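You operate a simulated robot arm through the tools that you are given. There is no shell and no other tool. Be economical: measure what you need, move in short steps, check, and stop when the job is done.

You are at the controls of a simulated two-armed robot. One attempt, no reset.

## Task
Pick up the grey bobbin with one hand, pass it to the other hand and put it on the grey peg tray.

Only the result counts: the job must be done as asked and must still hold three seconds after the hand-in. Knocking over, shifting, dropping, spilling or breaking anything else fails it.

## Robot
Two 7-joint arms with two-finger parallel grippers on one trunk, on a base that drives. Base frame: it is fixed to the floor where the robot stands at the start and does not move with it; the origin is under the middle of the robot, x ahead of it, y to its left, z up; the surface under the hand at the start is at about z = 0.86. Lengths are in m, angles in rad, forces in N, time in s.
The left shoulder is at the start at [0.11, 0.169, 1.519], the right one opposite. With the tool pointing down near the work surface each hand reaches from about 0.38 to 0.72 m from the robot's upright axis, wherever it stands, measured 20 degrees to its own side. Places, roughly: grey peg tray (33x22 cm) [-2.06, 1.4, 0.86]. Payload 1.57 kg a hand.
Tool frame (each hand has its own): the origin (TCP) lies between the finger pads and is the grasp point; the fingertips stand 0.03 m ahead of it; z points along the fingers, y is the line along which they close. The gripper opens to 0.08 m. The fingers are 0.017 m wide and 0.012 m thick; the gripper's body (0.04 by 0.082 m) begins 0.08 m behind the TCP.
Orientation is told as [roll, pitch, yaw] about the base's x, y, z axes, in that order, counted from this pose: with the fingers straight down and closing along the base's y, the tool's x points along the base's -x, its y along +y and its z along -z.

## Interface
- The arms move only by the tool drive_tool. It takes "left_commands", "right_commands" or both (then of equal length, played together; a hand with none holds still); each is one flat list of numbers, 7 for each row, row after row: the turn, a rotation vector about the tool's x, y, z in rad, then the shift along the tool's x, y, z in m, then the closure, from 0 (fully open) to 1 (shut). In form: [ax, ay, az, dx, dy, dz, claw, ax, ay, az, dx, dy, dz, claw, ...]. A call has 1 to 10 rows; each row is the pose to reach, as a shift and turn from the pose commanded when the call began, along the tool's axes at that moment. Each row takes 0.2 s and may step no farther than 0.05 m and 0.15 rad from the row before; otherwise, or with a gripper value out of range, the whole call is refused. A pose out of reach is approached as far as the arm can. The call stops where the force on the tool passes 40 N (or 10 N more than at its start, if that is more) or the arm is blocked; 0.2 s more then pass. The fingers move at their own pace (about 0.072 m/s each) and stop on an object; they squeeze with about 38 N. The grip force told is the motor's: it shows also when the fingers shut on nothing. Time passes only in rows, and 0.2 s behind the last, so rows that repeat a pose let the fingers close. It gives the time, the measured TCP pose, the force on the tool (base axes), the opening and the grip force at its end, in the units of the frame above (readings bear some noise), with the torque about the TCP (base axes, N m) and any sound that the robot's microphone picked up.
- Cameras (640 x 400 px; columns grow to the right, rows downward): "scene" is now at [0.1373, -0.0107, 1.7064]; the picture's right is [-0.07, -1.00, 0.00], its down [-0.75, 0.05, -0.66] and it looks along [0.66, -0.05, -0.75] (base axes); focal length 267 px, centre (320, 200). "left" rides on the left gripper at [0.072, 0.006, -0.122] in its tool frame; the picture's right is [-0.09, 1.00, 0.00], its down [-0.84, -0.08, -0.54] and it looks along [-0.54, -0.05, 0.84] (tool axes); focal length 238 px, centre (320, 200). "right" rides on the right gripper at [0.072, -0.007, -0.122] in its tool frame; the picture's right is [0.09, 1.00, 0.00], its down [-0.84, 0.08, -0.54] and it looks along [-0.54, 0.05, 0.84] (tool axes); focal length 238 px, centre (320, 200). There is no depth. A picture from a camera that has moved, and an enlarged one, comes with that camera's place and axes in the base frame and with its lens. The place of the scene camera against the robot may be out by one fixed shift of up to 0.025 m in any direction.
- grab_frame(camera): a new picture of that camera. The clock stands still meanwhile.
- raise_lower(by): slides the trunk up (or, below 0, down) by that many m; the arms and the scene camera ride with it, the base frame stays. It gives what a move gives, with no picture.
- base_move(legs): drives the robot by 1 to 6 legs, each [ahead, left, turn to the left] in m, m and rad, along the robot's own axes; the way and the turn of a leg run together, so that a leg with both is an arc; at most 1.5 m and 3.142 rad a leg. The arms and the cameras ride along, it lands a little off, and it stops where it bumps. It gives what a move gives.
- aim_head(pan, tilt): turns the head with the scene camera to pan (to the left, within 1.501 rad either way) and tilt (down, from -0.506 to 1.204), counted from straight ahead of the robot. It gives what a move gives.
- inspect(camera, box): a new picture of the part [left, top, right, bottom] of that camera's present view, enlarged. The clock stands still meanwhile.
- job_done(): hands the job in; it is judged then, once.

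Go step by step. Nothing tells you exact positions but the pictures and the camera data: compare them with the known pose of the tool, close in by small moves and look again before you grip or let go. The budget is 120 turns and 100 pictures, counting those below and the enlarged ones. Unless the task says otherwise, let go and move clear before handing in, and close with one line.

The tools are called after "Emit:" as a command line: name --argument value ..., lists and objects as JSON in quotes. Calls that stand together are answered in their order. drive_tool: Moves the arms, as the interface text tells. Its arguments: {"type":"object","properties":{"left_commands":{"type":"array","items":{"type":"number"}},"right_commands":{"type":"array","items":{"type":"number"}}},"required":[]} The other tools are called the same way: raise_lower (by) slides the trunk up or down; base_move (legs) drives the base; aim_head (pan, tilt) turns the head that bears the scene camera; grab_frame (camera) takes a picture; inspect (camera, box) takes an enlarged picture of a part of a camera's view; job_done () hands the job in.

At the start:

```text
clock: 0.0
left_eef_pos: [0.636, 0.3196, 1.2691]
left_orientation: [-0.003, -0.002, -0.002]
left_wrist_force: [-0.3, -0.1, -0.6]
left_torque: [-0.03, 0.0, 0.02]
left_opening: 0.08
left_grasp_force: 0.1
right_eef_pos: [0.6575, -0.282, 1.1907]
right_orientation: [0.0, -0.001, -0.002]
right_wrist_force: [-0.2, -0.8, 0.2]
right_torque: [0.01, -0.02, 0.02]
right_opening: 0.0803
right_grasp_force: 0.1
trunk travel left (down, up): [-0.833, 0.057]
robot x, y, heading: [-0.0023, -0.0012, 0.003]
head pan, tilt: [-0.073, 0.846]
```

scene: 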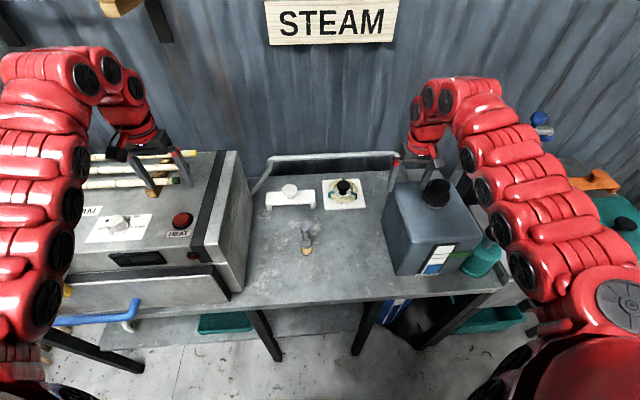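
right: 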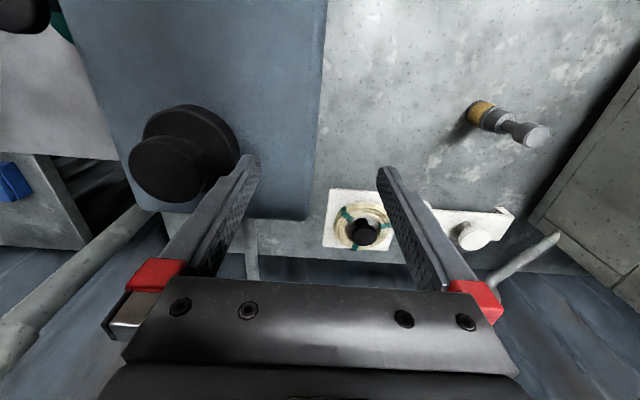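
left: 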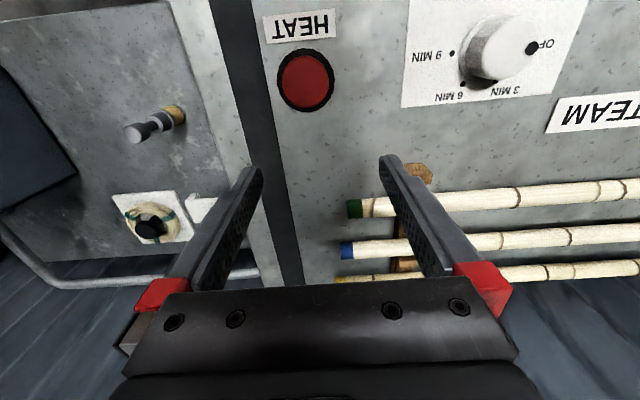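

I see a bench with a steam box, a jerrycan, and a small upright grey piece with a brass base near the middle, which is probably the bobbin. I'll enlarge it to check.

Emit:
inspect --camera "scene" --box '[240, 160, 400, 280]'

Emit:
inspect --camera "right" --box '[420, 60, 600, 180]'

```text
3.33 times, centred on (320, 220) of scene
camera zoom: at [0.1373, -0.0107, 1.7064], right [-0.07, -1.0, 0.0], down [-0.75, 0.05, -0.66], along [0.66, -0.05, -0.75], focal length 890 px, centre (320, 133)
```

zoom: 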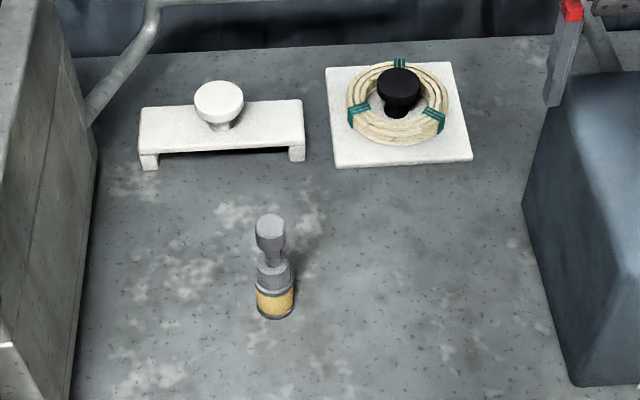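

```text
3.33 times, centred on (510, 120) of right
camera zoom: at [0.5846, -0.2891, 1.3136], right [-0.09, 1.0, 0.0], down [0.84, 0.08, 0.54], along [0.54, 0.05, -0.84], focal length 794 px, centre (-313, 467)
```

zoom: 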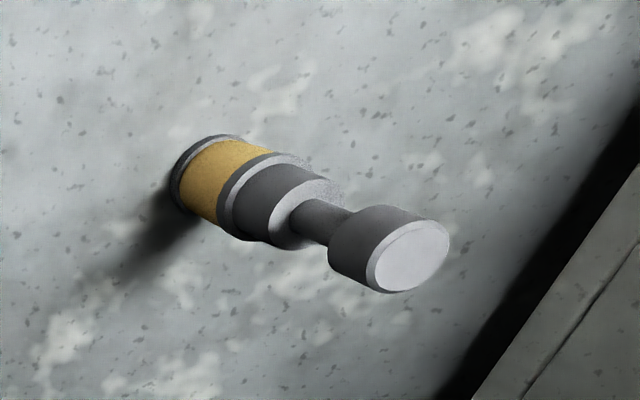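

The bobbin stands upright at about (0.66, 0.005), roughly 0.145 tall, with a narrow knob on top at z of about 1.0. I'll slide the right hand over it at the same height, then down a little, and look.

Emit:
drive_tool --right_commands '[0, 0, 0, 0, 0.048, 0, 0, 0, 0, 0, 0, 0.096, 0, 0, 0, 0, 0, 0, 0.144, 0, 0, 0, 0, 0, 0, 0.192, 0, 0, 0, 0, 0, 0, 0.24, 0, 0, 0, 0, 0, 0, 0.287, 0, 0, 0, 0, 0, 0, 0.287, 0.04, 0, 0, 0, 0, 0, 0.287, 0.07, 0]'

Emit:
grab_frame --camera "right"

Emit:
grab_frame --camera "scene"

Emit:
grab_frame --camera "left"

```text
clock: 1.8
left_eef_pos: [0.637, 0.3195, 1.2691]
left_orientation: [-0.001, -0.002, 0.001]
left_wrist_force: [-0.9, 0.4, 0.1]
left_torque: [0.03, -0.04, 0.0]
left_opening: 0.0798
left_grasp_force: 0.1
right_eef_pos: [0.6611, 0.0047, 1.12]
right_orientation: [0.001, 0.001, -0.002]
right_wrist_force: [-0.6, 0.4, -0.1]
right_torque: [0.01, 0.0, -0.01]
right_opening: 0.0799
right_grasp_force: 0.1
trunk travel left (down, up): [-0.833, 0.057]
robot x, y, heading: [-0.0021, -0.0047, -0.0]
head pan, tilt: [-0.073, 0.846]
```

```text
94 pictures are left
camera right: at [0.5887, -0.0026, 1.2413], right [-0.09, 1.0, 0.0], down [0.84, 0.08, 0.54], along [0.54, 0.05, -0.84], focal length 238 px, centre (320, 200)
```

right: 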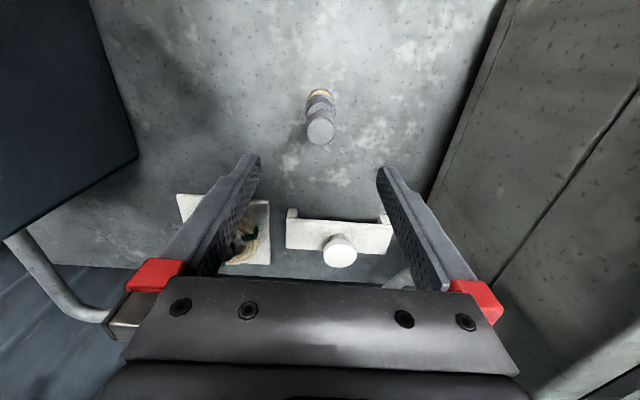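

```text
93 pictures are left
camera scene: at [0.1375, -0.0107, 1.7064], right [-0.07, -1.0, 0.0], down [-0.75, 0.05, -0.66], along [0.66, -0.05, -0.75], focal length 267 px, centre (320, 200)
```

scene: 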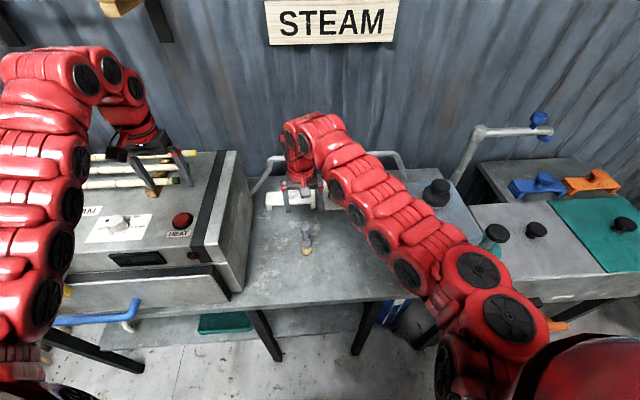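

```text
92 pictures are left
camera left: at [0.5648, 0.3252, 1.3923], right [0.09, 1.0, 0.0], down [0.84, -0.08, 0.54], along [0.54, -0.05, -0.84], focal length 238 px, centre (320, 200)
```

left: 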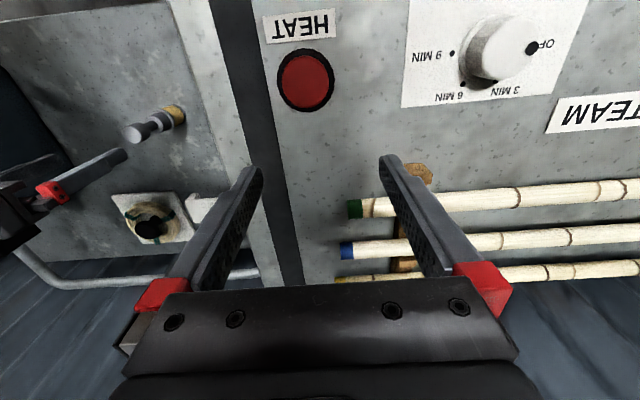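

The knob top is at about (0.658, 0.004, 1.00), and the hand is already above it. I'll lower it so the knob sits between the pads and check before gripping.

Emit:
drive_tool --right_commands '[0, 0, 0, 0.003, 0, 0.045, 0, 0, 0, 0, 0.003, 0, 0.09, 0, 0, 0, 0, 0.003, 0, 0.132, 0]'

Emit:
grab_frame --camera "right"

Emit:
inspect --camera "left" --box '[0, 60, 260, 260]'

```text
clock: 2.6
left_eef_pos: [0.6371, 0.3203, 1.2694]
left_orientation: [-0.002, -0.001, 0.001]
left_wrist_force: [0.4, 0.1, -0.3]
left_torque: [0.03, 0.0, 0.01]
left_opening: 0.0796
left_grasp_force: 0.1
right_eef_pos: [0.6565, 0.0074, 0.9872]
right_orientation: [0.001, -0.002, -0.002]
right_wrist_force: [-0.3, -0.7, 0.5]
right_torque: [0.03, 0.02, 0.01]
right_opening: 0.08
right_grasp_force: 0.2
trunk travel left (down, up): [-0.833, 0.057]
robot x, y, heading: [0.0003, -0.0014, -0.001]
head pan, tilt: [-0.073, 0.846]
```

```text
91 pictures are left
camera right: at [0.5845, -0.0002, 1.1094], right [-0.09, 1.0, 0.0], down [0.84, 0.08, 0.54], along [0.54, 0.05, -0.84], focal length 238 px, centre (320, 200)
```

right: 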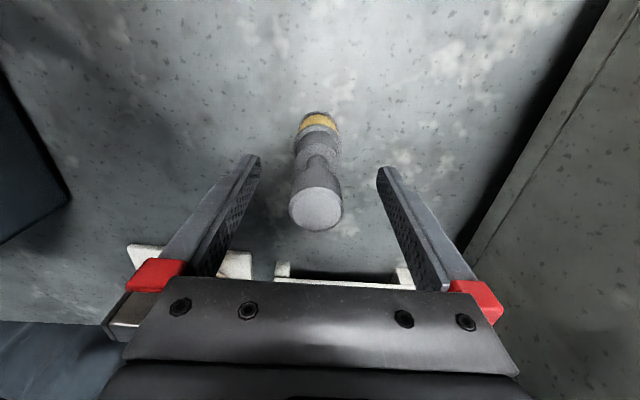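

```text
2.00 times, centred on (130, 160) of left
camera zoom: at [0.5653, 0.3257, 1.392], right [0.09, 1.0, 0.0], down [0.84, -0.08, 0.54], along [0.54, -0.05, -0.84], focal length 477 px, centre (700, 280)
```

zoom: 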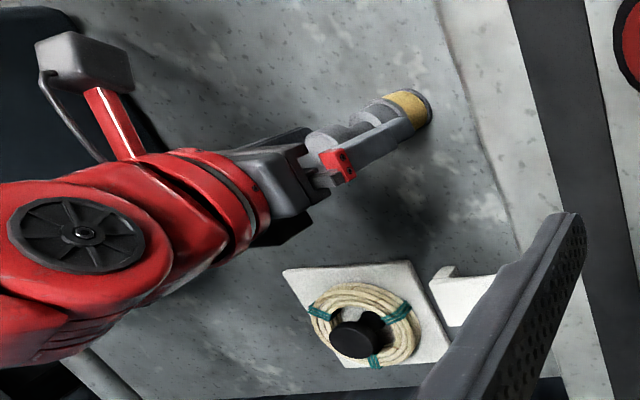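

The knob is centred between the fingers within about 4 mm, so I'll correct slightly, close, and lift a little.

Emit:
drive_tool --right_commands '[0, 0, 0, -0.004, -0.001, 0.002, 0, 0, 0, 0, -0.004, -0.001, 0.002, 0.5, 0, 0, 0, -0.004, -0.001, 0.002, 1, 0, 0, 0, -0.004, -0.001, 0.002, 1, 0, 0, 0, -0.004, -0.001, 0.002, 1, 0, 0, 0, -0.004, -0.001, 0.002, 1, 0, 0, 0, -0.004, -0.001, -0.04, 1, 0, 0, 0, -0.004, -0.001, -0.08, 1]'

Emit:
grab_frame --camera "right"

Emit:
inspect --camera "left" --box '[0, 60, 260, 260]'

```text
clock: 4.4
left_eef_pos: [0.6361, 0.3202, 1.2686]
left_orientation: [-0.002, -0.003, 0.001]
left_wrist_force: [-0.1, -0.2, 0.9]
left_torque: [0.0, -0.02, -0.01]
left_opening: 0.0801
left_grasp_force: 0.1
right_eef_pos: [0.6592, 0.0053, 1.0687]
right_orientation: [-0.004, 0.003, -0.001]
right_wrist_force: [-0.9, -0.1, -0.5]
right_torque: [0.07, 0.0, -0.05]
right_opening: 0.0287
right_grasp_force: 38.4
trunk travel left (down, up): [-0.833, 0.057]
robot x, y, heading: [0.0, 0.0058, -0.001]
head pan, tilt: [-0.073, 0.846]
```

```text
89 pictures are left
camera right: at [0.5881, -0.0018, 1.192], right [-0.09, 1.0, 0.0], down [0.84, 0.08, 0.54], along [0.54, 0.05, -0.84], focal length 238 px, centre (320, 200)
```

right: 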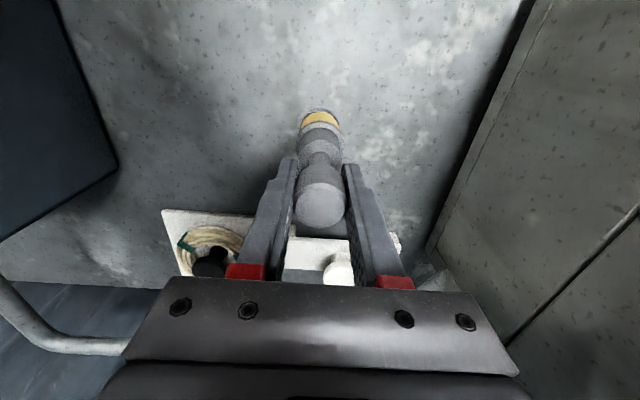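

```text
2.00 times, centred on (130, 160) of left
camera zoom: at [0.5642, 0.3256, 1.3926], right [0.09, 1.0, 0.0], down [0.84, -0.08, 0.54], along [0.54, -0.05, -0.84], focal length 477 px, centre (700, 280)
```

zoom: 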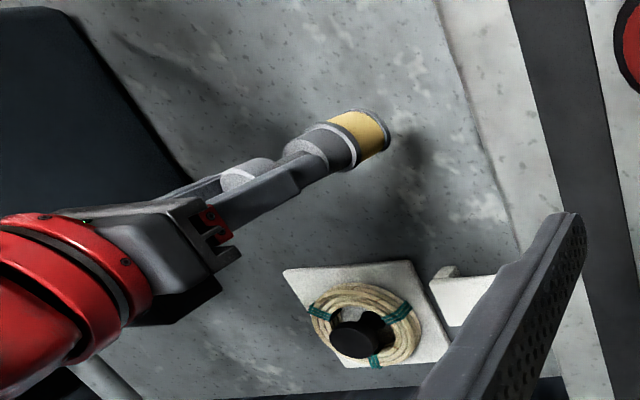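

The bobbin is held (opening 0.0287) and lifted clear. I'll raise it further and look left and right with the head before driving.

Emit:
drive_tool --right_commands '[0, 0, 0, 0, 0, -0.045, 1, 0, 0, 0, 0, 0, -0.09, 1, 0, 0, 0, 0, 0, -0.135, 1, 0, 0, 0, 0, 0, -0.18, 1, 0, 0, 0, 0.04, 0, -0.2, 1, 0, 0, 0, 0.08, 0, -0.2, 1]'

Emit:
aim_head --pan 1.5 --tilt 0.5

Emit:
grab_frame --camera "scene"

Emit:
aim_head --pan -1.5 --tilt 0.5

Emit:
grab_frame --camera "scene"

```text
clock: 5.8
left_eef_pos: [0.636, 0.3183, 1.269]
left_orientation: [-0.001, -0.004, 0.001]
left_wrist_force: [0.2, 0.0, -0.1]
left_torque: [-0.01, 0.01, 0.0]
left_opening: 0.0799
left_grasp_force: 0.1
right_eef_pos: [0.5914, 0.0082, 1.2547]
right_orientation: [0.002, 0.0, -0.001]
right_wrist_force: [0.7, 0.5, -0.6]
right_torque: [0.02, 0.03, 0.01]
right_opening: 0.0286
right_grasp_force: 38.3
right hand out of reach, approached as far as the arm can: row 5, 6
trunk travel left (down, up): [-0.833, 0.057]
robot x, y, heading: [-0.0018, -0.0001, 0.002]
head pan, tilt: [-0.073, 0.846]
```

```text
clock: 7.5
left_eef_pos: [0.636, 0.3189, 1.2691]
left_orientation: [-0.002, -0.002, 0.002]
left_wrist_force: [0.1, 0.3, 0.2]
left_torque: [-0.02, 0.01, 0.0]
left_opening: 0.0797
left_grasp_force: 0.1
right_eef_pos: [0.5923, 0.0066, 1.2545]
right_orientation: [0.002, -0.002, -0.001]
right_wrist_force: [-0.4, 0.4, -1.2]
right_torque: [0.04, -0.01, 0.02]
right_opening: 0.0285
right_grasp_force: 37.9
trunk travel left (down, up): [-0.833, 0.057]
robot x, y, heading: [0.0003, 0.0006, -0.003]
head pan, tilt: [1.499, 0.499]
```

```text
87 pictures are left
camera scene: at [0.0657, 0.0857, 1.7362], right [1.0, -0.07, 0.0], down [-0.03, -0.48, -0.88], along [0.06, 0.88, -0.48], focal length 267 px, centre (320, 200)
```

scene: 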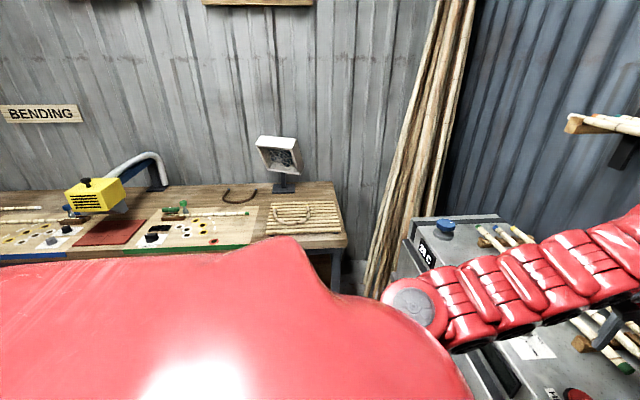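

```text
clock: 10.1
left_eef_pos: [0.6369, 0.3188, 1.2697]
left_orientation: [0.0, -0.001, 0.0]
left_wrist_force: [0.9, 0.2, -0.3]
left_torque: [-0.01, 0.03, 0.0]
left_opening: 0.0801
left_grasp_force: 0.0
right_eef_pos: [0.5923, 0.0083, 1.2545]
right_orientation: [0.001, -0.003, -0.001]
right_wrist_force: [-0.5, 0.2, -0.7]
right_torque: [-0.02, -0.02, 0.01]
right_opening: 0.0283
right_grasp_force: 38.2
trunk travel left (down, up): [-0.833, 0.057]
robot x, y, heading: [-0.0015, -0.0024, 0.001]
head pan, tilt: [-1.499, 0.499]
```

```text
86 pictures are left
camera scene: at [0.0658, -0.0957, 1.7362], right [-1.0, -0.07, 0.0], down [-0.03, 0.48, -0.88], along [0.06, -0.88, -0.48], focal length 267 px, centre (320, 200)
```

scene: 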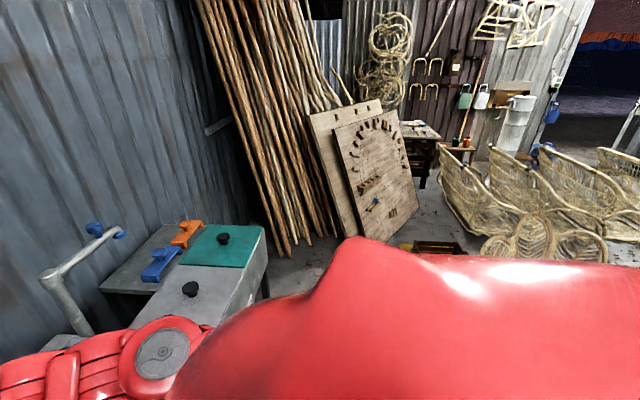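

The tray lies on the "BENDING" bench along the left wall. I'll back away, turn left to face it, and look.

Emit:
base_move --legs '[[-0.8, 0, 0], [0, 0, 1.57]]'

Emit:
aim_head --pan 0.9 --tilt 0.5

Emit:
grab_frame --camera "scene"

```text
clock: 12.2
left_eef_pos: [0.4051, 0.3261, 1.2732]
left_orientation: [-0.003, -0.006, 0.008]
left_wrist_force: [-0.9, 0.0, 1.2]
left_torque: [0.03, -0.05, 0.01]
left_opening: 0.0798
left_grasp_force: 0.2
right_eef_pos: [0.3621, 0.0133, 1.2585]
right_orientation: [0.002, -0.007, 0.004]
right_wrist_force: [-1.0, 0.7, -0.8]
right_torque: [0.03, -0.09, 0.01]
right_opening: 0.0285
right_grasp_force: 38.2
trunk travel left (down, up): [-0.833, 0.057]
robot x, y, heading: [-0.2248, 0.0045, 0.007]
head pan, tilt: [-1.499, 0.499]
stopped in leg 1: the robot was blocked; the commanded pose is now the measured one
```

```text
clock: 14.4
left_eef_pos: [0.4139, 0.3248, 1.2689]
left_orientation: [-0.002, -0.002, 0.007]
left_wrist_force: [-0.5, 0.5, 0.4]
left_torque: [-0.03, 0.0, 0.01]
left_opening: 0.0801
left_grasp_force: 0.1
right_eef_pos: [0.37, 0.0143, 1.254]
right_orientation: [0.0, -0.003, 0.006]
right_wrist_force: [0.1, -0.8, -1.0]
right_torque: [-0.03, -0.01, -0.03]
right_opening: 0.0285
right_grasp_force: 37.7
trunk travel left (down, up): [-0.833, 0.057]
robot x, y, heading: [-0.2203, 0.0045, 0.004]
head pan, tilt: [0.901, 0.499]
```

```text
85 pictures are left
camera scene: at [-0.1059, 0.0696, 1.7362], right [0.79, -0.62, 0.0], down [-0.3, -0.38, -0.88], along [0.54, 0.69, -0.48], focal length 267 px, centre (320, 200)
```

scene: 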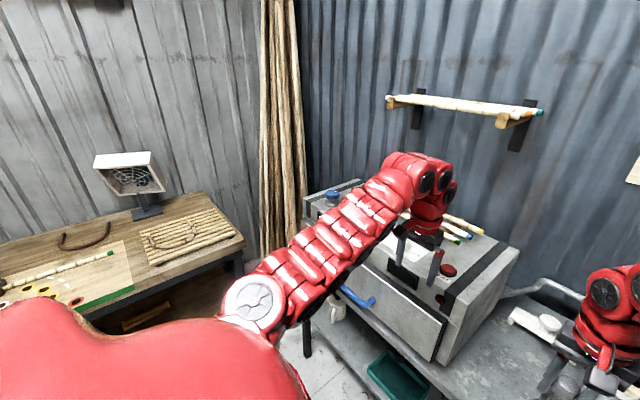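

Something behind the robot blocked it at x = -0.22. I'll ease forward, turn left partway, and look behind.

Emit:
base_move --legs '[[0.06, 0, 0], [0, 0, 0.8]]'

Emit:
aim_head --pan 1.5 --tilt 0.6

Emit:
grab_frame --camera "scene"

```text
clock: 17.3
left_eef_pos: [0.1074, 0.6882, 1.2679]
left_orientation: [-0.002, 0.002, 0.727]
left_wrist_force: [-0.5, -0.3, 0.0]
left_torque: [-0.06, 0.02, 0.01]
left_opening: 0.0798
left_grasp_force: 0.0
right_eef_pos: [0.2804, 0.427, 1.253]
right_orientation: [0.001, 0.001, 0.727]
right_wrist_force: [0.0, 0.1, -0.4]
right_torque: [-0.01, 0.03, -0.01]
right_opening: 0.0283
right_grasp_force: 38.1
trunk travel left (down, up): [-0.833, 0.057]
robot x, y, heading: [-0.1542, 0.0256, 0.729]
head pan, tilt: [0.901, 0.499]
stopped in leg 2: the robot was blocked; the commanded pose is now the measured one
```

```text
clock: 18.3
left_eef_pos: [0.1065, 0.6869, 1.2693]
left_orientation: [-0.001, -0.001, 0.731]
left_wrist_force: [0.7, 0.8, -0.4]
left_torque: [0.02, -0.01, 0.0]
left_opening: 0.0803
left_grasp_force: 0.0
right_eef_pos: [0.2798, 0.4246, 1.2548]
right_orientation: [0.003, -0.002, 0.727]
right_wrist_force: [-1.0, 0.1, -0.4]
right_torque: [0.03, 0.01, 0.0]
right_opening: 0.0284
right_grasp_force: 38.4
trunk travel left (down, up): [-0.833, 0.057]
robot x, y, heading: [-0.1556, 0.0255, 0.729]
head pan, tilt: [1.499, 0.6]
```

```text
84 pictures are left
camera scene: at [-0.1715, 0.1432, 1.7272], right [0.79, 0.61, 0.0], down [0.34, -0.45, -0.83], along [-0.5, 0.65, -0.56], focal length 267 px, centre (320, 200)
```

scene: 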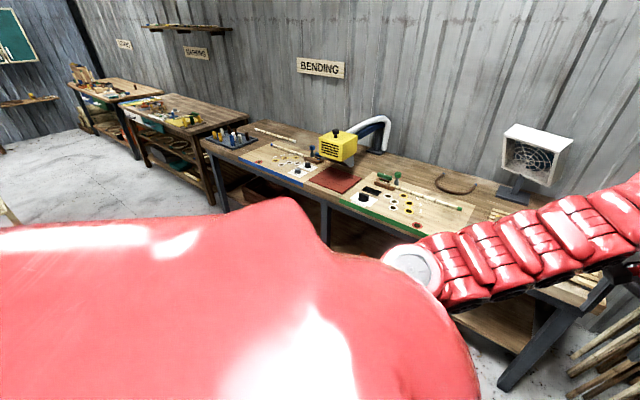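

I can see the grey peg tray at the far left end of the bending bench, and the floor to the left is clear. I'll slide left, away from whatever is behind, then finish the turn.

Emit:
base_move --legs '[[0, 0.25, 0], [0, 0, 0.84]]'

Emit:
grab_frame --camera "scene"

```text
clock: 21.8
left_eef_pos: [-0.4764, 0.9244, 1.2693]
left_orientation: [-0.003, 0.001, 1.317]
left_wrist_force: [0.0, -0.4, -0.6]
left_torque: [-0.03, 0.01, -0.01]
left_opening: 0.0799
left_grasp_force: 0.0
right_eef_pos: [-0.1857, 0.8037, 1.2527]
right_orientation: [0.002, 0.0, 1.314]
right_wrist_force: [0.1, 1.1, -0.4]
right_torque: [0.01, -0.03, -0.04]
right_opening: 0.0282
right_grasp_force: 37.7
trunk travel left (down, up): [-0.833, 0.057]
robot x, y, heading: [-0.3262, 0.2281, 1.319]
head pan, tilt: [1.499, 0.6]
stopped in leg 2: the robot was blocked; the commanded pose is now the measured one
```

```text
83 pictures are left
camera scene: at [-0.4115, 0.3299, 1.7271], right [0.32, 0.95, 0.0], down [0.54, -0.18, -0.83], along [-0.78, 0.26, -0.56], focal length 267 px, centre (320, 200)
```

scene: 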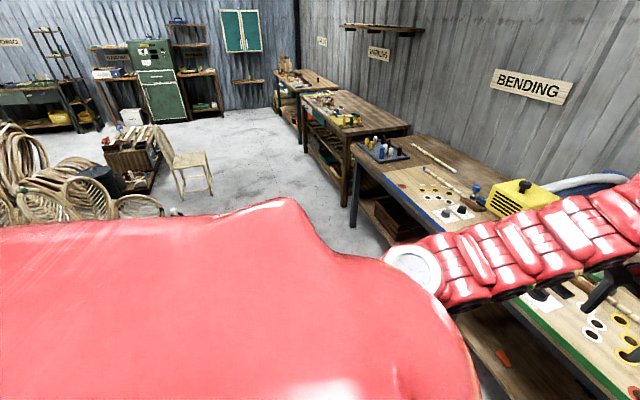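

The peg tray is visible with several bobbins on it, and the path to my left is clear. I'll strafe left along the bench and square up.

Emit:
base_move --legs '[[0, 0.5, 0], [0, 0, 0.25]]'

Emit:
aim_head --pan -1.5 --tilt 0.7

Emit:
grab_frame --camera "scene"

Emit:
aim_head --pan 0.9 --tilt 0.6

Emit:
grab_frame --camera "scene"

```text
clock: 25.5
left_eef_pos: [-1.1115, 0.9914, 1.2695]
left_orientation: [-0.002, 0.0, 1.561]
left_wrist_force: [0.5, 0.5, -0.2]
left_torque: [-0.01, 0.0, -0.01]
left_opening: 0.0798
left_grasp_force: 0.1
right_eef_pos: [-0.8021, 0.9439, 1.2542]
right_orientation: [0.002, 0.0, 1.558]
right_wrist_force: [0.1, 0.5, -1.1]
right_torque: [-0.03, -0.01, -0.01]
right_opening: 0.028
right_grasp_force: 38.1
trunk travel left (down, up): [-0.833, 0.057]
robot x, y, heading: [-0.799, 0.3522, 1.563]
head pan, tilt: [1.499, 0.6]
```

```text
clock: 28.1
left_eef_pos: [-1.1117, 0.9918, 1.2698]
left_orientation: [-0.002, 0.001, 1.562]
left_wrist_force: [0.3, 0.4, -0.2]
left_torque: [-0.02, 0.0, 0.0]
left_opening: 0.0801
left_grasp_force: 0.1
right_eef_pos: [-0.802, 0.9438, 1.2545]
right_orientation: [0.001, 0.001, 1.56]
right_wrist_force: [-0.7, -0.2, 0.0]
right_torque: [0.03, 0.05, -0.02]
right_opening: 0.028
right_grasp_force: 38.1
trunk travel left (down, up): [-0.833, 0.057]
robot x, y, heading: [-0.7987, 0.3529, 1.564]
head pan, tilt: [-1.499, 0.7]
```

```text
82 pictures are left
camera scene: at [-0.7355, 0.4321, 1.7184], right [0.06, -1.0, 0.0], down [-0.64, -0.04, -0.76], along [0.76, 0.05, -0.64], focal length 267 px, centre (320, 200)
```

scene: 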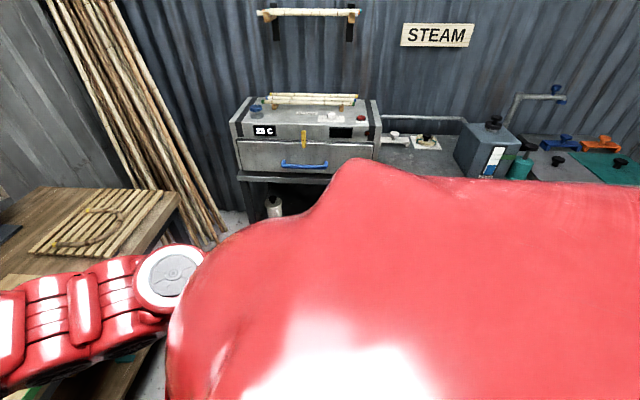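

```text
clock: 30.3
left_eef_pos: [-1.1117, 0.9913, 1.2688]
left_orientation: [-0.002, 0.001, 1.561]
left_wrist_force: [-0.4, -0.2, -0.5]
left_torque: [-0.03, 0.03, -0.03]
left_opening: 0.0801
left_grasp_force: 0.0
right_eef_pos: [-0.8017, 0.9438, 1.2539]
right_orientation: [0.002, 0.001, 1.559]
right_wrist_force: [0.5, -0.3, -1.7]
right_torque: [0.0, 0.0, 0.01]
right_opening: 0.0283
right_grasp_force: 38.1
trunk travel left (down, up): [-0.833, 0.057]
robot x, y, heading: [-0.7996, 0.3534, 1.568]
head pan, tilt: [0.901, 0.6]
```

```text
81 pictures are left
camera scene: at [-0.889, 0.4824, 1.7271], right [0.63, 0.78, 0.0], down [0.44, -0.36, -0.82], along [-0.64, 0.52, -0.57], focal length 267 px, centre (320, 200)
```

scene: 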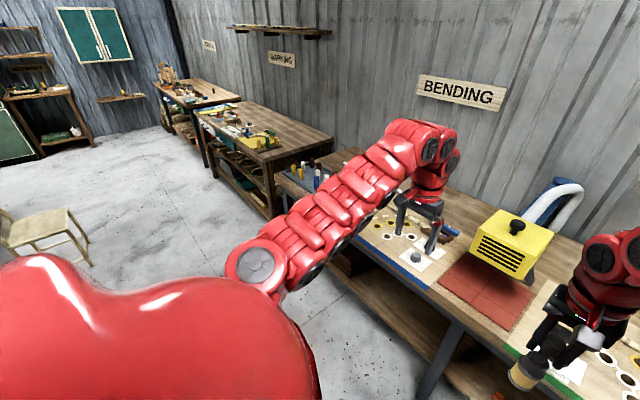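

I'm clear of obstacles now. I'll drive on left to be in front of the tray while still standing back, and look at it.

Emit:
base_move --legs '[[0, 1.15, 0]]'

Emit:
aim_head --pan 0.0 --tilt 0.7

Emit:
grab_frame --camera "scene"

Emit:
grab_frame --camera "left"

```text
clock: 36.3
left_eef_pos: [-2.2773, 1.0032, 1.2696]
left_orientation: [0.001, -0.001, 1.559]
left_wrist_force: [-0.3, -0.4, -0.1]
left_torque: [0.0, -0.01, -0.01]
left_opening: 0.0796
left_grasp_force: 0.1
right_eef_pos: [-1.9655, 0.9551, 1.2537]
right_orientation: [0.003, 0.0, 1.557]
right_wrist_force: [-0.1, 0.6, -1.6]
right_torque: [-0.02, 0.01, 0.0]
right_opening: 0.028
right_grasp_force: 38.1
trunk travel left (down, up): [-0.833, 0.057]
robot x, y, heading: [-1.962, 0.363, 1.566]
head pan, tilt: [0.901, 0.6]
```

```text
clock: 37.5
left_eef_pos: [-2.2778, 1.0025, 1.2691]
left_orientation: [-0.001, -0.001, 1.558]
left_wrist_force: [0.2, -0.1, 0.6]
left_torque: [-0.02, -0.02, 0.01]
left_opening: 0.0797
left_grasp_force: 0.0
right_eef_pos: [-1.9667, 0.9565, 1.2546]
right_orientation: [0.001, 0.0, 1.556]
right_wrist_force: [-0.5, 0.8, -1.3]
right_torque: [0.05, 0.02, 0.01]
right_opening: 0.028
right_grasp_force: 38.2
trunk travel left (down, up): [-0.833, 0.057]
robot x, y, heading: [-1.9665, 0.3615, 1.564]
head pan, tilt: [0.0, 0.7]
```

```text
80 pictures are left
camera scene: at [-1.9856, 0.5234, 1.7184], right [1.0, -0.01, 0.0], down [-0.01, -0.64, -0.76], along [0.01, 0.76, -0.64], focal length 267 px, centre (320, 200)
```

scene: 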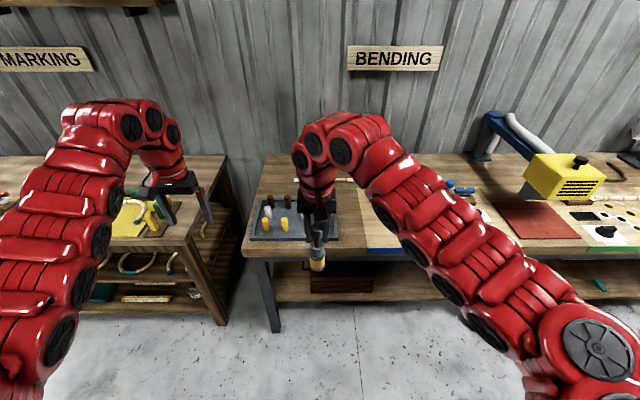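

```text
79 pictures are left
camera left: at [-2.2846, 0.9304, 1.3923], right [-0.99, 0.1, 0.0], down [0.09, 0.84, 0.54], along [0.06, 0.54, -0.84], focal length 238 px, centre (320, 200)
```

left: 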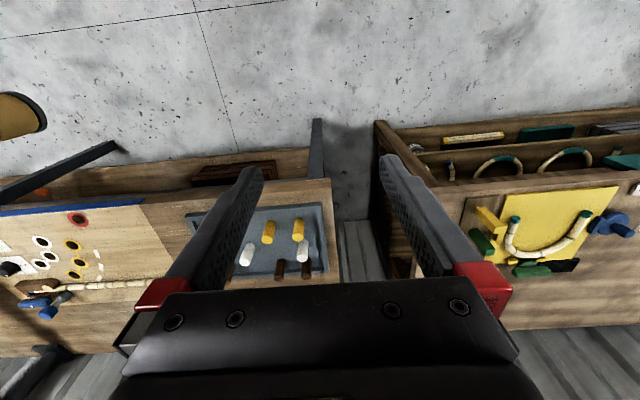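

The tray is partly hidden by the right hand. I'll zoom in on it from the left wrist camera and the scene camera.

Emit:
inspect --camera "left" --box '[160, 180, 360, 300]'

Emit:
inspect --camera "scene" --box '[220, 170, 380, 290]'

Emit:
grab_frame --camera "right"

```text
3.20 times, centred on (260, 240) of left
camera zoom: at [-2.2846, 0.9304, 1.3923], right [-0.99, 0.1, 0.0], down [0.09, 0.84, 0.54], along [0.06, 0.54, -0.84], focal length 763 px, centre (512, 72)
```

zoom: 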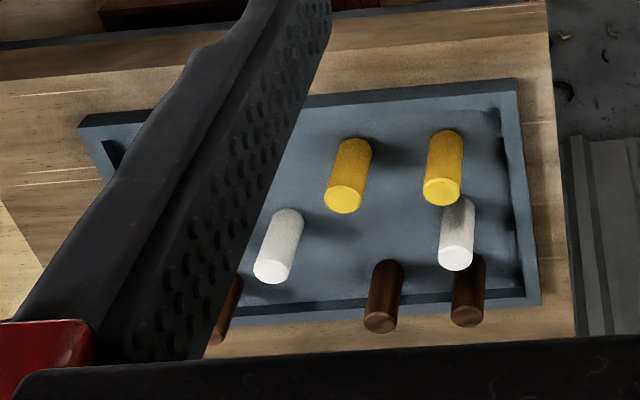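

```text
3.33 times, centred on (300, 230) of scene
camera zoom: at [-1.9856, 0.5234, 1.7184], right [1.0, -0.01, 0.0], down [-0.01, -0.64, -0.76], along [0.01, 0.76, -0.64], focal length 890 px, centre (387, 100)
```

zoom: 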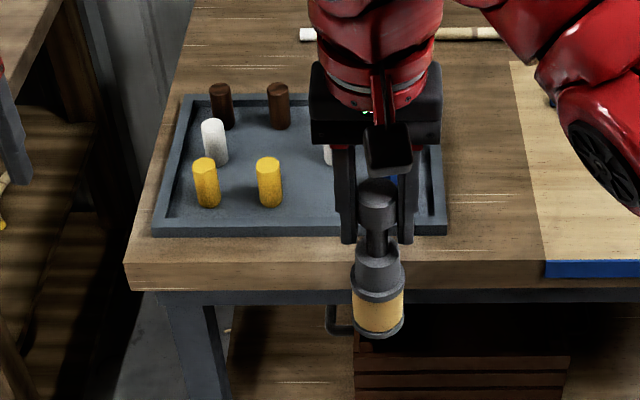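

```text
76 pictures are left
camera right: at [-1.9614, 0.8823, 1.3768], right [-1.0, -0.08, 0.0], down [-0.07, 0.84, 0.54], along [-0.04, 0.54, -0.84], focal length 238 px, centre (320, 200)
```

right: 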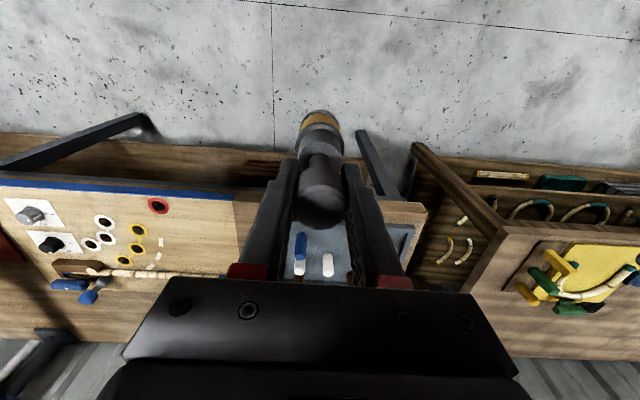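

The tray has free room among its pegs. The right hand holds the knob, so I'll bring the left hand in tilted forward from the robot's side to grip the body. First I'll lower the right hand a bit in free air and pitch the left hand forward.

Emit:
drive_tool --left_commands '[0, -0.15, 0, 0.02, 0, 0.015, 0, 0, -0.3, 0, 0.04, 0, 0.03, 0, 0, -0.45, 0, 0.06, 0, 0.045, 0, 0, -0.6, 0, 0.08, 0, 0.06, 0, 0, -0.75, 0, 0.1, 0, 0.075, 0, 0, -0.9, 0, 0.12, 0, 0.09, 0, 0, -1.05, 0, 0.14, 0, 0.1, 0]' --right_commands '[0, 0, 0, 0, 0, 0.03, 1, 0, 0, 0, -0.01, 0, 0.06, 1, 0, 0, 0, -0.02, 0, 0.09, 1, 0, 0, 0, -0.035, 0, 0.12, 1, 0, 0, 0, -0.05, 0, 0.15, 1, 0, 0, 0, -0.065, 0, 0.15, 1, 0, 0, 0, -0.065, 0, 0.15, 1]'

Emit:
grab_frame --camera "scene"

Emit:
grab_frame --camera "left"

```text
clock: 39.3
left_eef_pos: [-2.313, 1.0256, 1.2798]
left_orientation: [0.462, -0.946, 0.864]
left_wrist_force: [-0.3, -0.1, 0.0]
left_torque: [0.01, -0.05, -0.04]
left_opening: 0.0798
left_grasp_force: 0.0
left hand out of reach, approached as far as the arm can: row 1, 2, 3, 4, 5, 6, 7
right_eef_pos: [-1.9692, 1.0192, 1.1067]
right_orientation: [-0.001, -0.003, 1.561]
right_wrist_force: [0.0, -0.5, -0.7]
right_torque: [-0.01, -0.02, 0.01]
right_opening: 0.0279
right_grasp_force: 38.2
right hand out of reach, approached as far as the arm can: row 1, 2, 3
trunk travel left (down, up): [-0.833, 0.057]
robot x, y, heading: [-1.9652, 0.3631, 1.565]
head pan, tilt: [0.0, 0.7]
stopped in row 7 (left hand): the arm was blocked; the commanded pose is now the measured one
```

```text
75 pictures are left
camera scene: at [-1.9898, 0.5214, 1.7186], right [1.0, -0.01, 0.0], down [0.0, -0.64, -0.77], along [0.01, 0.77, -0.64], focal length 267 px, centre (320, 200)
```

scene: 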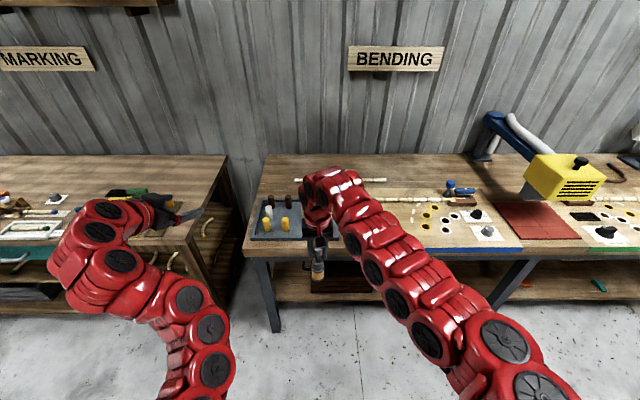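

```text
74 pictures are left
camera left: at [-2.3612, 0.8927, 1.288], right [-0.88, 0.35, 0.33], down [0.32, -0.11, 0.94], along [0.36, 0.93, -0.01], focal length 238 px, centre (320, 200)
```

left: 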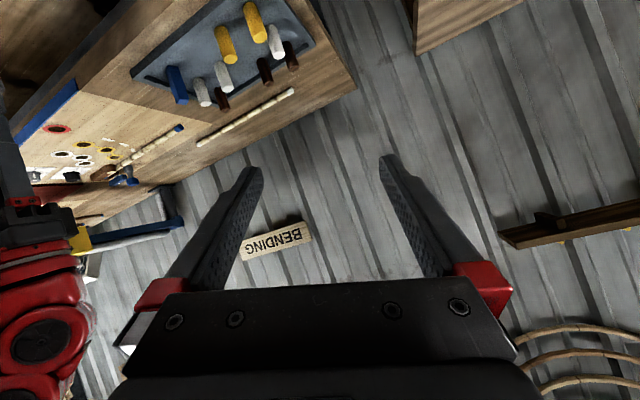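

The left arm is cramped at this shoulder height. I'll lower the trunk so that pointing forward comes naturally, raise the right hand a bit, then level the left hand.

Emit:
raise_lower --by -0.2

Emit:
drive_tool --left_commands '[-0.035, 0, -0.11, -0.002, -0.035, -0.021, 0, -0.07, 0, -0.22, -0.004, -0.07, -0.042, 0, -0.105, 0, -0.33, -0.005, -0.11, -0.063, 0, -0.14, 0.005, -0.435, -0.007, -0.147, -0.085, 0]' --right_commands '[0, 0, 0, 0, 0, -0.03, 1, 0, 0, 0, 0, 0, -0.06, 1, 0, 0, 0, 0, 0, -0.09, 1, 0, 0, 0, 0, 0, -0.1, 1]'

Emit:
grab_frame --camera "scene"

Emit:
grab_frame --camera "left"

```text
clock: 41.4
left_eef_pos: [-2.3075, 1.0272, 1.0791]
left_orientation: [0.465, -0.944, 0.86]
left_wrist_force: [0.0, 0.5, -0.5]
left_torque: [0.0, 0.01, -0.04]
left_opening: 0.08
left_grasp_force: 0.0
right_eef_pos: [-1.9652, 1.0211, 0.9067]
right_orientation: [0.002, -0.001, 1.561]
right_wrist_force: [-0.1, 0.0, -0.7]
right_torque: [0.0, 0.01, 0.0]
right_opening: 0.0279
right_grasp_force: 38.4
trunk travel left (down, up): [-0.633, 0.257]
robot x, y, heading: [-1.9642, 0.3615, 1.565]
head pan, tilt: [0.0, 0.7]
```

```text
clock: 42.4
left_eef_pos: [-2.2491, 0.9768, 1.1505]
left_orientation: [0.078, -0.997, 1.52]
left_wrist_force: [-0.1, -0.8, 0.6]
left_torque: [0.04, -0.03, -0.01]
left_opening: 0.0796
left_grasp_force: 0.0
left hand out of reach, approached as far as the arm can: row 2, 3, 4
right_eef_pos: [-1.9655, 1.0192, 1.0067]
right_orientation: [0.002, -0.001, 1.558]
right_wrist_force: [-0.2, -0.3, -0.7]
right_torque: [0.04, 0.03, -0.02]
right_opening: 0.0281
right_grasp_force: 38.0
trunk travel left (down, up): [-0.633, 0.257]
robot x, y, heading: [-1.9638, 0.3594, 1.56]
head pan, tilt: [0.0, 0.7]
```

```text
73 pictures are left
camera scene: at [-1.9846, 0.5222, 1.5187], right [1.0, -0.01, 0.0], down [-0.01, -0.64, -0.77], along [0.01, 0.77, -0.64], focal length 267 px, centre (320, 200)
```

scene: 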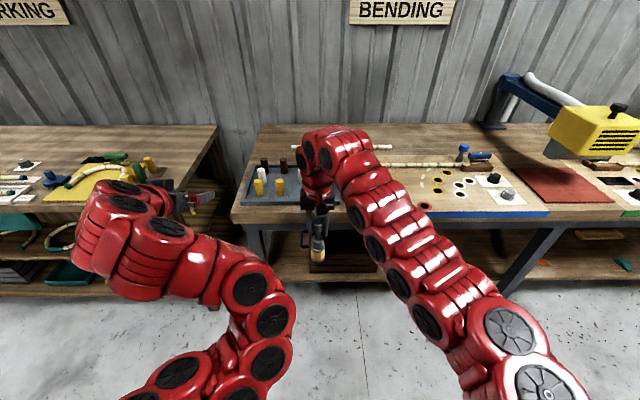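

```text
72 pictures are left
camera left: at [-2.2528, 0.8357, 1.1586], right [-0.99, 0.03, 0.12], down [0.12, 0.0, 0.99], along [0.03, 1.0, 0.0], focal length 238 px, centre (320, 200)
```

left: 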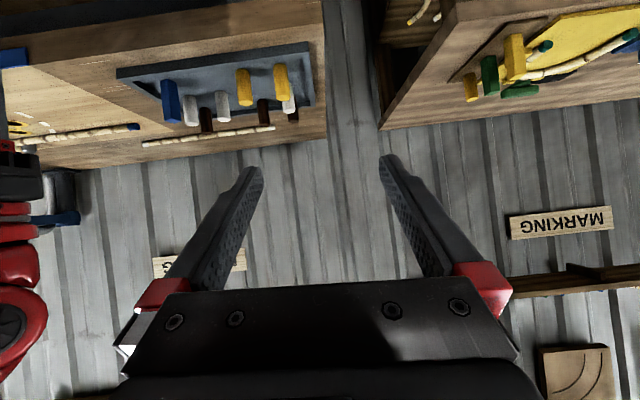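

The left hand is nearly level now. I'll lower it and bring it inward to just below the right hand's level while the right hand moves a little forward.

Emit:
drive_tool --left_commands '[0, 0, 0, 0.036, -0.02, 0.023, 0, 0, 0, 0, 0.072, -0.04, 0.046, 0, 0, 0, 0, 0.107, -0.07, 0.069, 0, 0, 0, 0, 0.143, -0.1, 0.092, 0]' --right_commands '[0, 0, 0, -0.01, 0, 0, 1, 0, 0, 0, -0.02, 0, 0, 1, 0, 0, 0, -0.03, 0, 0, 1, 0, 0, 0, -0.04, 0, 0, 1]'

Emit:
grab_frame --camera "left"

```text
refused: row 3 steps farther than a row can; nothing moved
```

```text
71 pictures are left
camera left: at [-2.2528, 0.8357, 1.1586], right [-0.99, 0.03, 0.12], down [0.12, 0.0, 0.99], along [0.03, 1.0, 0.0], focal length 238 px, centre (320, 200)
```

left: 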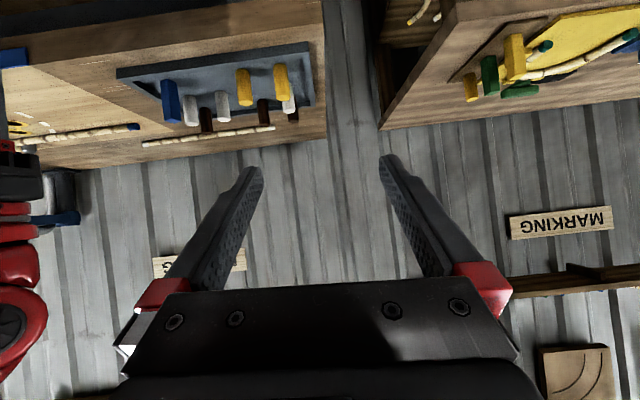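

One row was too long. I'll repeat it with shorter steps, counting from the last commanded pose.

Emit:
drive_tool --left_commands '[0, 0, 0, 0.013, -0.016, 0.026, 0, 0, 0, 0, 0.027, -0.032, 0.053, 0, 0, 0, 0, 0.04, -0.055, 0.08, 0, 0, 0, 0, 0.054, -0.08, 0.106, 0, 0, 0, 0, 0.054, -0.08, 0.106, 0]' --right_commands '[0, 0, 0, -0.01, 0, 0, 1, 0, 0, 0, -0.02, 0, 0, 1, 0, 0, 0, -0.03, 0, 0, 1, 0, 0, 0, -0.04, 0, 0, 1, 0, 0, 0, -0.04, 0, 0, 1]'

Emit:
grab_frame --camera "left"

Emit:
grab_frame --camera "scene"

```text
clock: 43.6
left_eef_pos: [-2.1747, 1.0401, 1.0438]
left_orientation: [0.077, -0.994, 1.521]
left_wrist_force: [-0.5, -0.1, -0.5]
left_torque: [-0.01, -0.02, 0.01]
left_opening: 0.0799
left_grasp_force: 0.2
right_eef_pos: [-1.9648, 1.0601, 1.0051]
right_orientation: [0.001, 0.0, 1.561]
right_wrist_force: [0.1, -0.3, -0.8]
right_torque: [-0.03, 0.02, 0.03]
right_opening: 0.028
right_grasp_force: 37.9
trunk travel left (down, up): [-0.633, 0.257]
robot x, y, heading: [-1.9644, 0.3648, 1.561]
head pan, tilt: [0.0, 0.7]
```

```text
70 pictures are left
camera left: at [-2.178, 0.8981, 1.0506], right [-0.99, 0.03, 0.12], down [0.12, 0.0, 0.99], along [0.03, 1.0, -0.01], focal length 238 px, centre (320, 200)
```

left: 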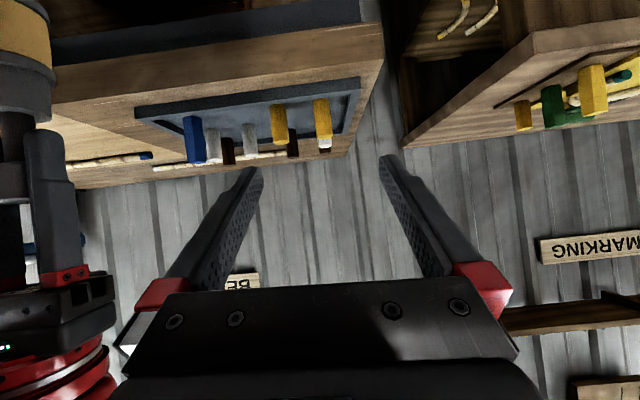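

```text
69 pictures are left
camera scene: at [-1.9851, 0.5229, 1.5185], right [1.0, -0.01, 0.0], down [-0.01, -0.64, -0.76], along [0.01, 0.76, -0.64], focal length 267 px, centre (320, 200)
```

scene: 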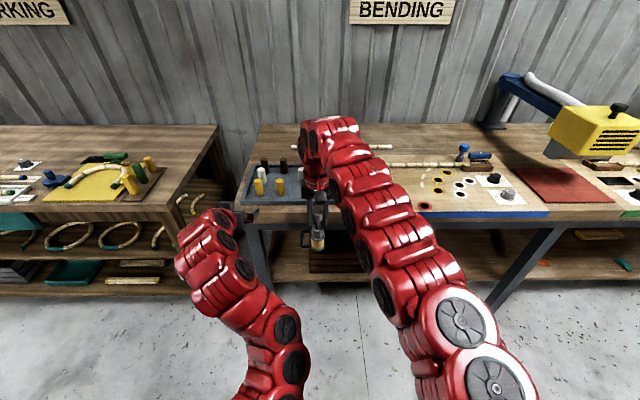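

I can place the bobbin in the left view: its body top is about 0.055 below the right TCP and its base about 0.13 below. I'll aim the left hand at the grey upper body, first coming to a pregrasp about 9 cm short of it.

Emit:
drive_tool --left_commands '[0, 0, 0, 0.041, -0.001, -0.007, 0, 0, 0, 0, 0.082, -0.002, -0.013, 0, 0, 0, 0, 0.077, -0.044, -0.015, 0, 0, 0, 0, 0.072, -0.086, -0.016, 0, 0, 0, 0, 0.067, -0.128, -0.018, 0, 0, 0, 0, 0.062, -0.17, -0.02, 0, 0, 0, 0, 0.058, -0.212, -0.021, 0]'

Emit:
grab_frame --camera "left"

Emit:
grab_frame --camera "scene"

Emit:
grab_frame --camera "right"

```text
clock: 45.2
left_eef_pos: [-1.9584, 0.9957, 0.9972]
left_orientation: [0.077, -0.995, 1.52]
left_wrist_force: [0.8, 0.3, -1.0]
left_torque: [0.02, 0.02, -0.01]
left_opening: 0.08
left_grasp_force: 0.0
left hand out of reach, approached as far as the arm can: row 2, 3, 4
right_eef_pos: [-1.9636, 1.0606, 1.0063]
right_orientation: [0.003, 0.001, 1.561]
right_wrist_force: [0.1, 0.4, -1.1]
right_torque: [0.01, 0.01, 0.01]
right_opening: 0.0282
right_grasp_force: 38.3
trunk travel left (down, up): [-0.633, 0.257]
robot x, y, heading: [-1.9657, 0.363, 1.563]
head pan, tilt: [0.0, 0.7]
```

```text
68 pictures are left
camera left: at [-1.9626, 0.8535, 1.005], right [-0.99, 0.03, 0.12], down [0.12, 0.0, 0.99], along [0.03, 1.0, -0.01], focal length 238 px, centre (320, 200)
```

left: 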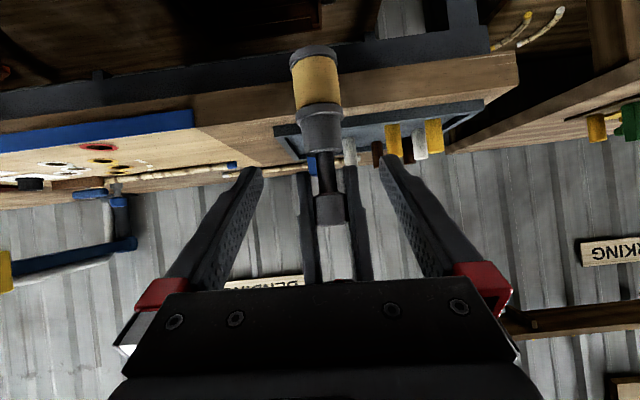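

```text
67 pictures are left
camera scene: at [-1.9841, 0.5233, 1.5184], right [1.0, -0.01, 0.0], down [-0.01, -0.64, -0.76], along [0.01, 0.76, -0.64], focal length 267 px, centre (320, 200)
```

scene: 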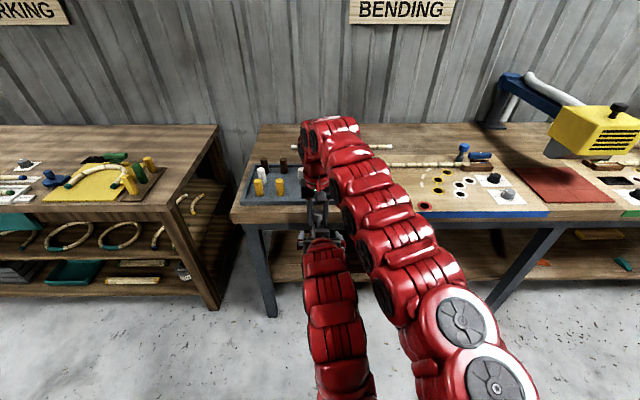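

```text
66 pictures are left
camera right: at [-1.9584, 0.9869, 1.1287], right [-1.0, -0.08, 0.0], down [-0.07, 0.84, 0.54], along [-0.05, 0.54, -0.84], focal length 238 px, centre (320, 200)
```

right: 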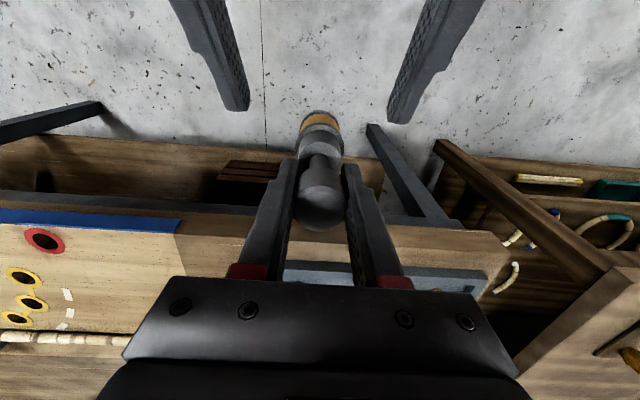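

The bobbin is well centred in front of the left fingers. I'll advance about 8.6 cm along the tool so the pads sit on either side of the grey upper body, then check.

Emit:
drive_tool --left_commands '[0, 0, 0, 0.004, 0.001, 0.029, 0, 0, 0, 0, 0.009, 0.002, 0.057, 0, 0, 0, 0, 0.013, 0.002, 0.086, 0]'

Emit:
grab_frame --camera "left"

Emit:
grab_frame --camera "right"

```text
clock: 46.0
left_eef_pos: [-1.9632, 1.0641, 0.9399]
left_orientation: [0.076, -0.991, 1.523]
left_wrist_force: [-0.1, 0.3, -0.8]
left_torque: [0.01, 0.0, 0.01]
left_opening: 0.0801
left_grasp_force: 0.1
right_eef_pos: [-1.9643, 1.0608, 1.0061]
right_orientation: [0.001, 0.0, 1.562]
right_wrist_force: [0.4, -0.4, -1.4]
right_torque: [-0.03, 0.01, 0.02]
right_opening: 0.0279
right_grasp_force: 37.9
trunk travel left (down, up): [-0.633, 0.257]
robot x, y, heading: [-1.9679, 0.363, 1.553]
head pan, tilt: [0.0, 0.7]
```

```text
65 pictures are left
camera left: at [-1.9673, 0.9206, 0.9479], right [-0.99, 0.04, 0.12], down [0.12, 0.0, 0.99], along [0.03, 1.0, -0.01], focal length 238 px, centre (320, 200)
```

left: 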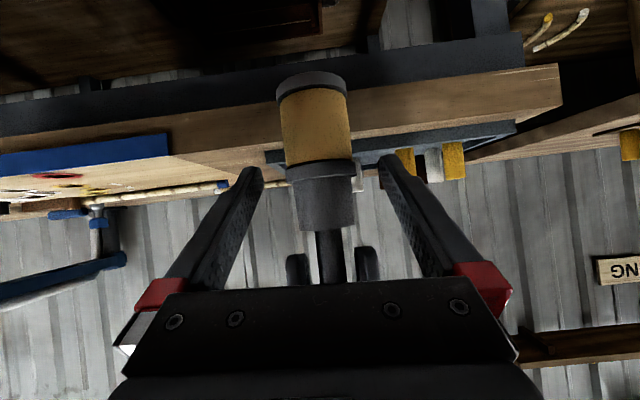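

```text
64 pictures are left
camera right: at [-1.9594, 0.9875, 1.1283], right [-1.0, -0.08, 0.0], down [-0.07, 0.84, 0.54], along [-0.04, 0.54, -0.84], focal length 238 px, centre (320, 200)
```

right: 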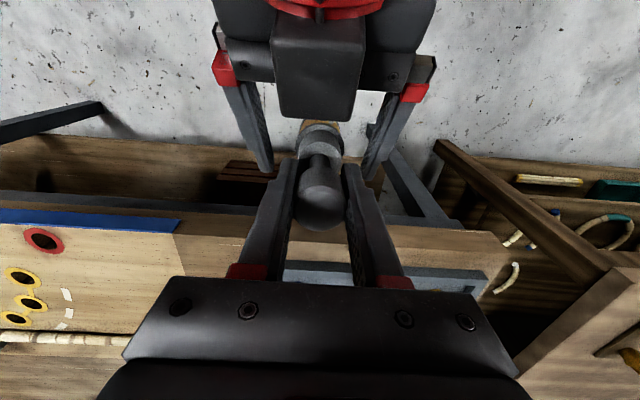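

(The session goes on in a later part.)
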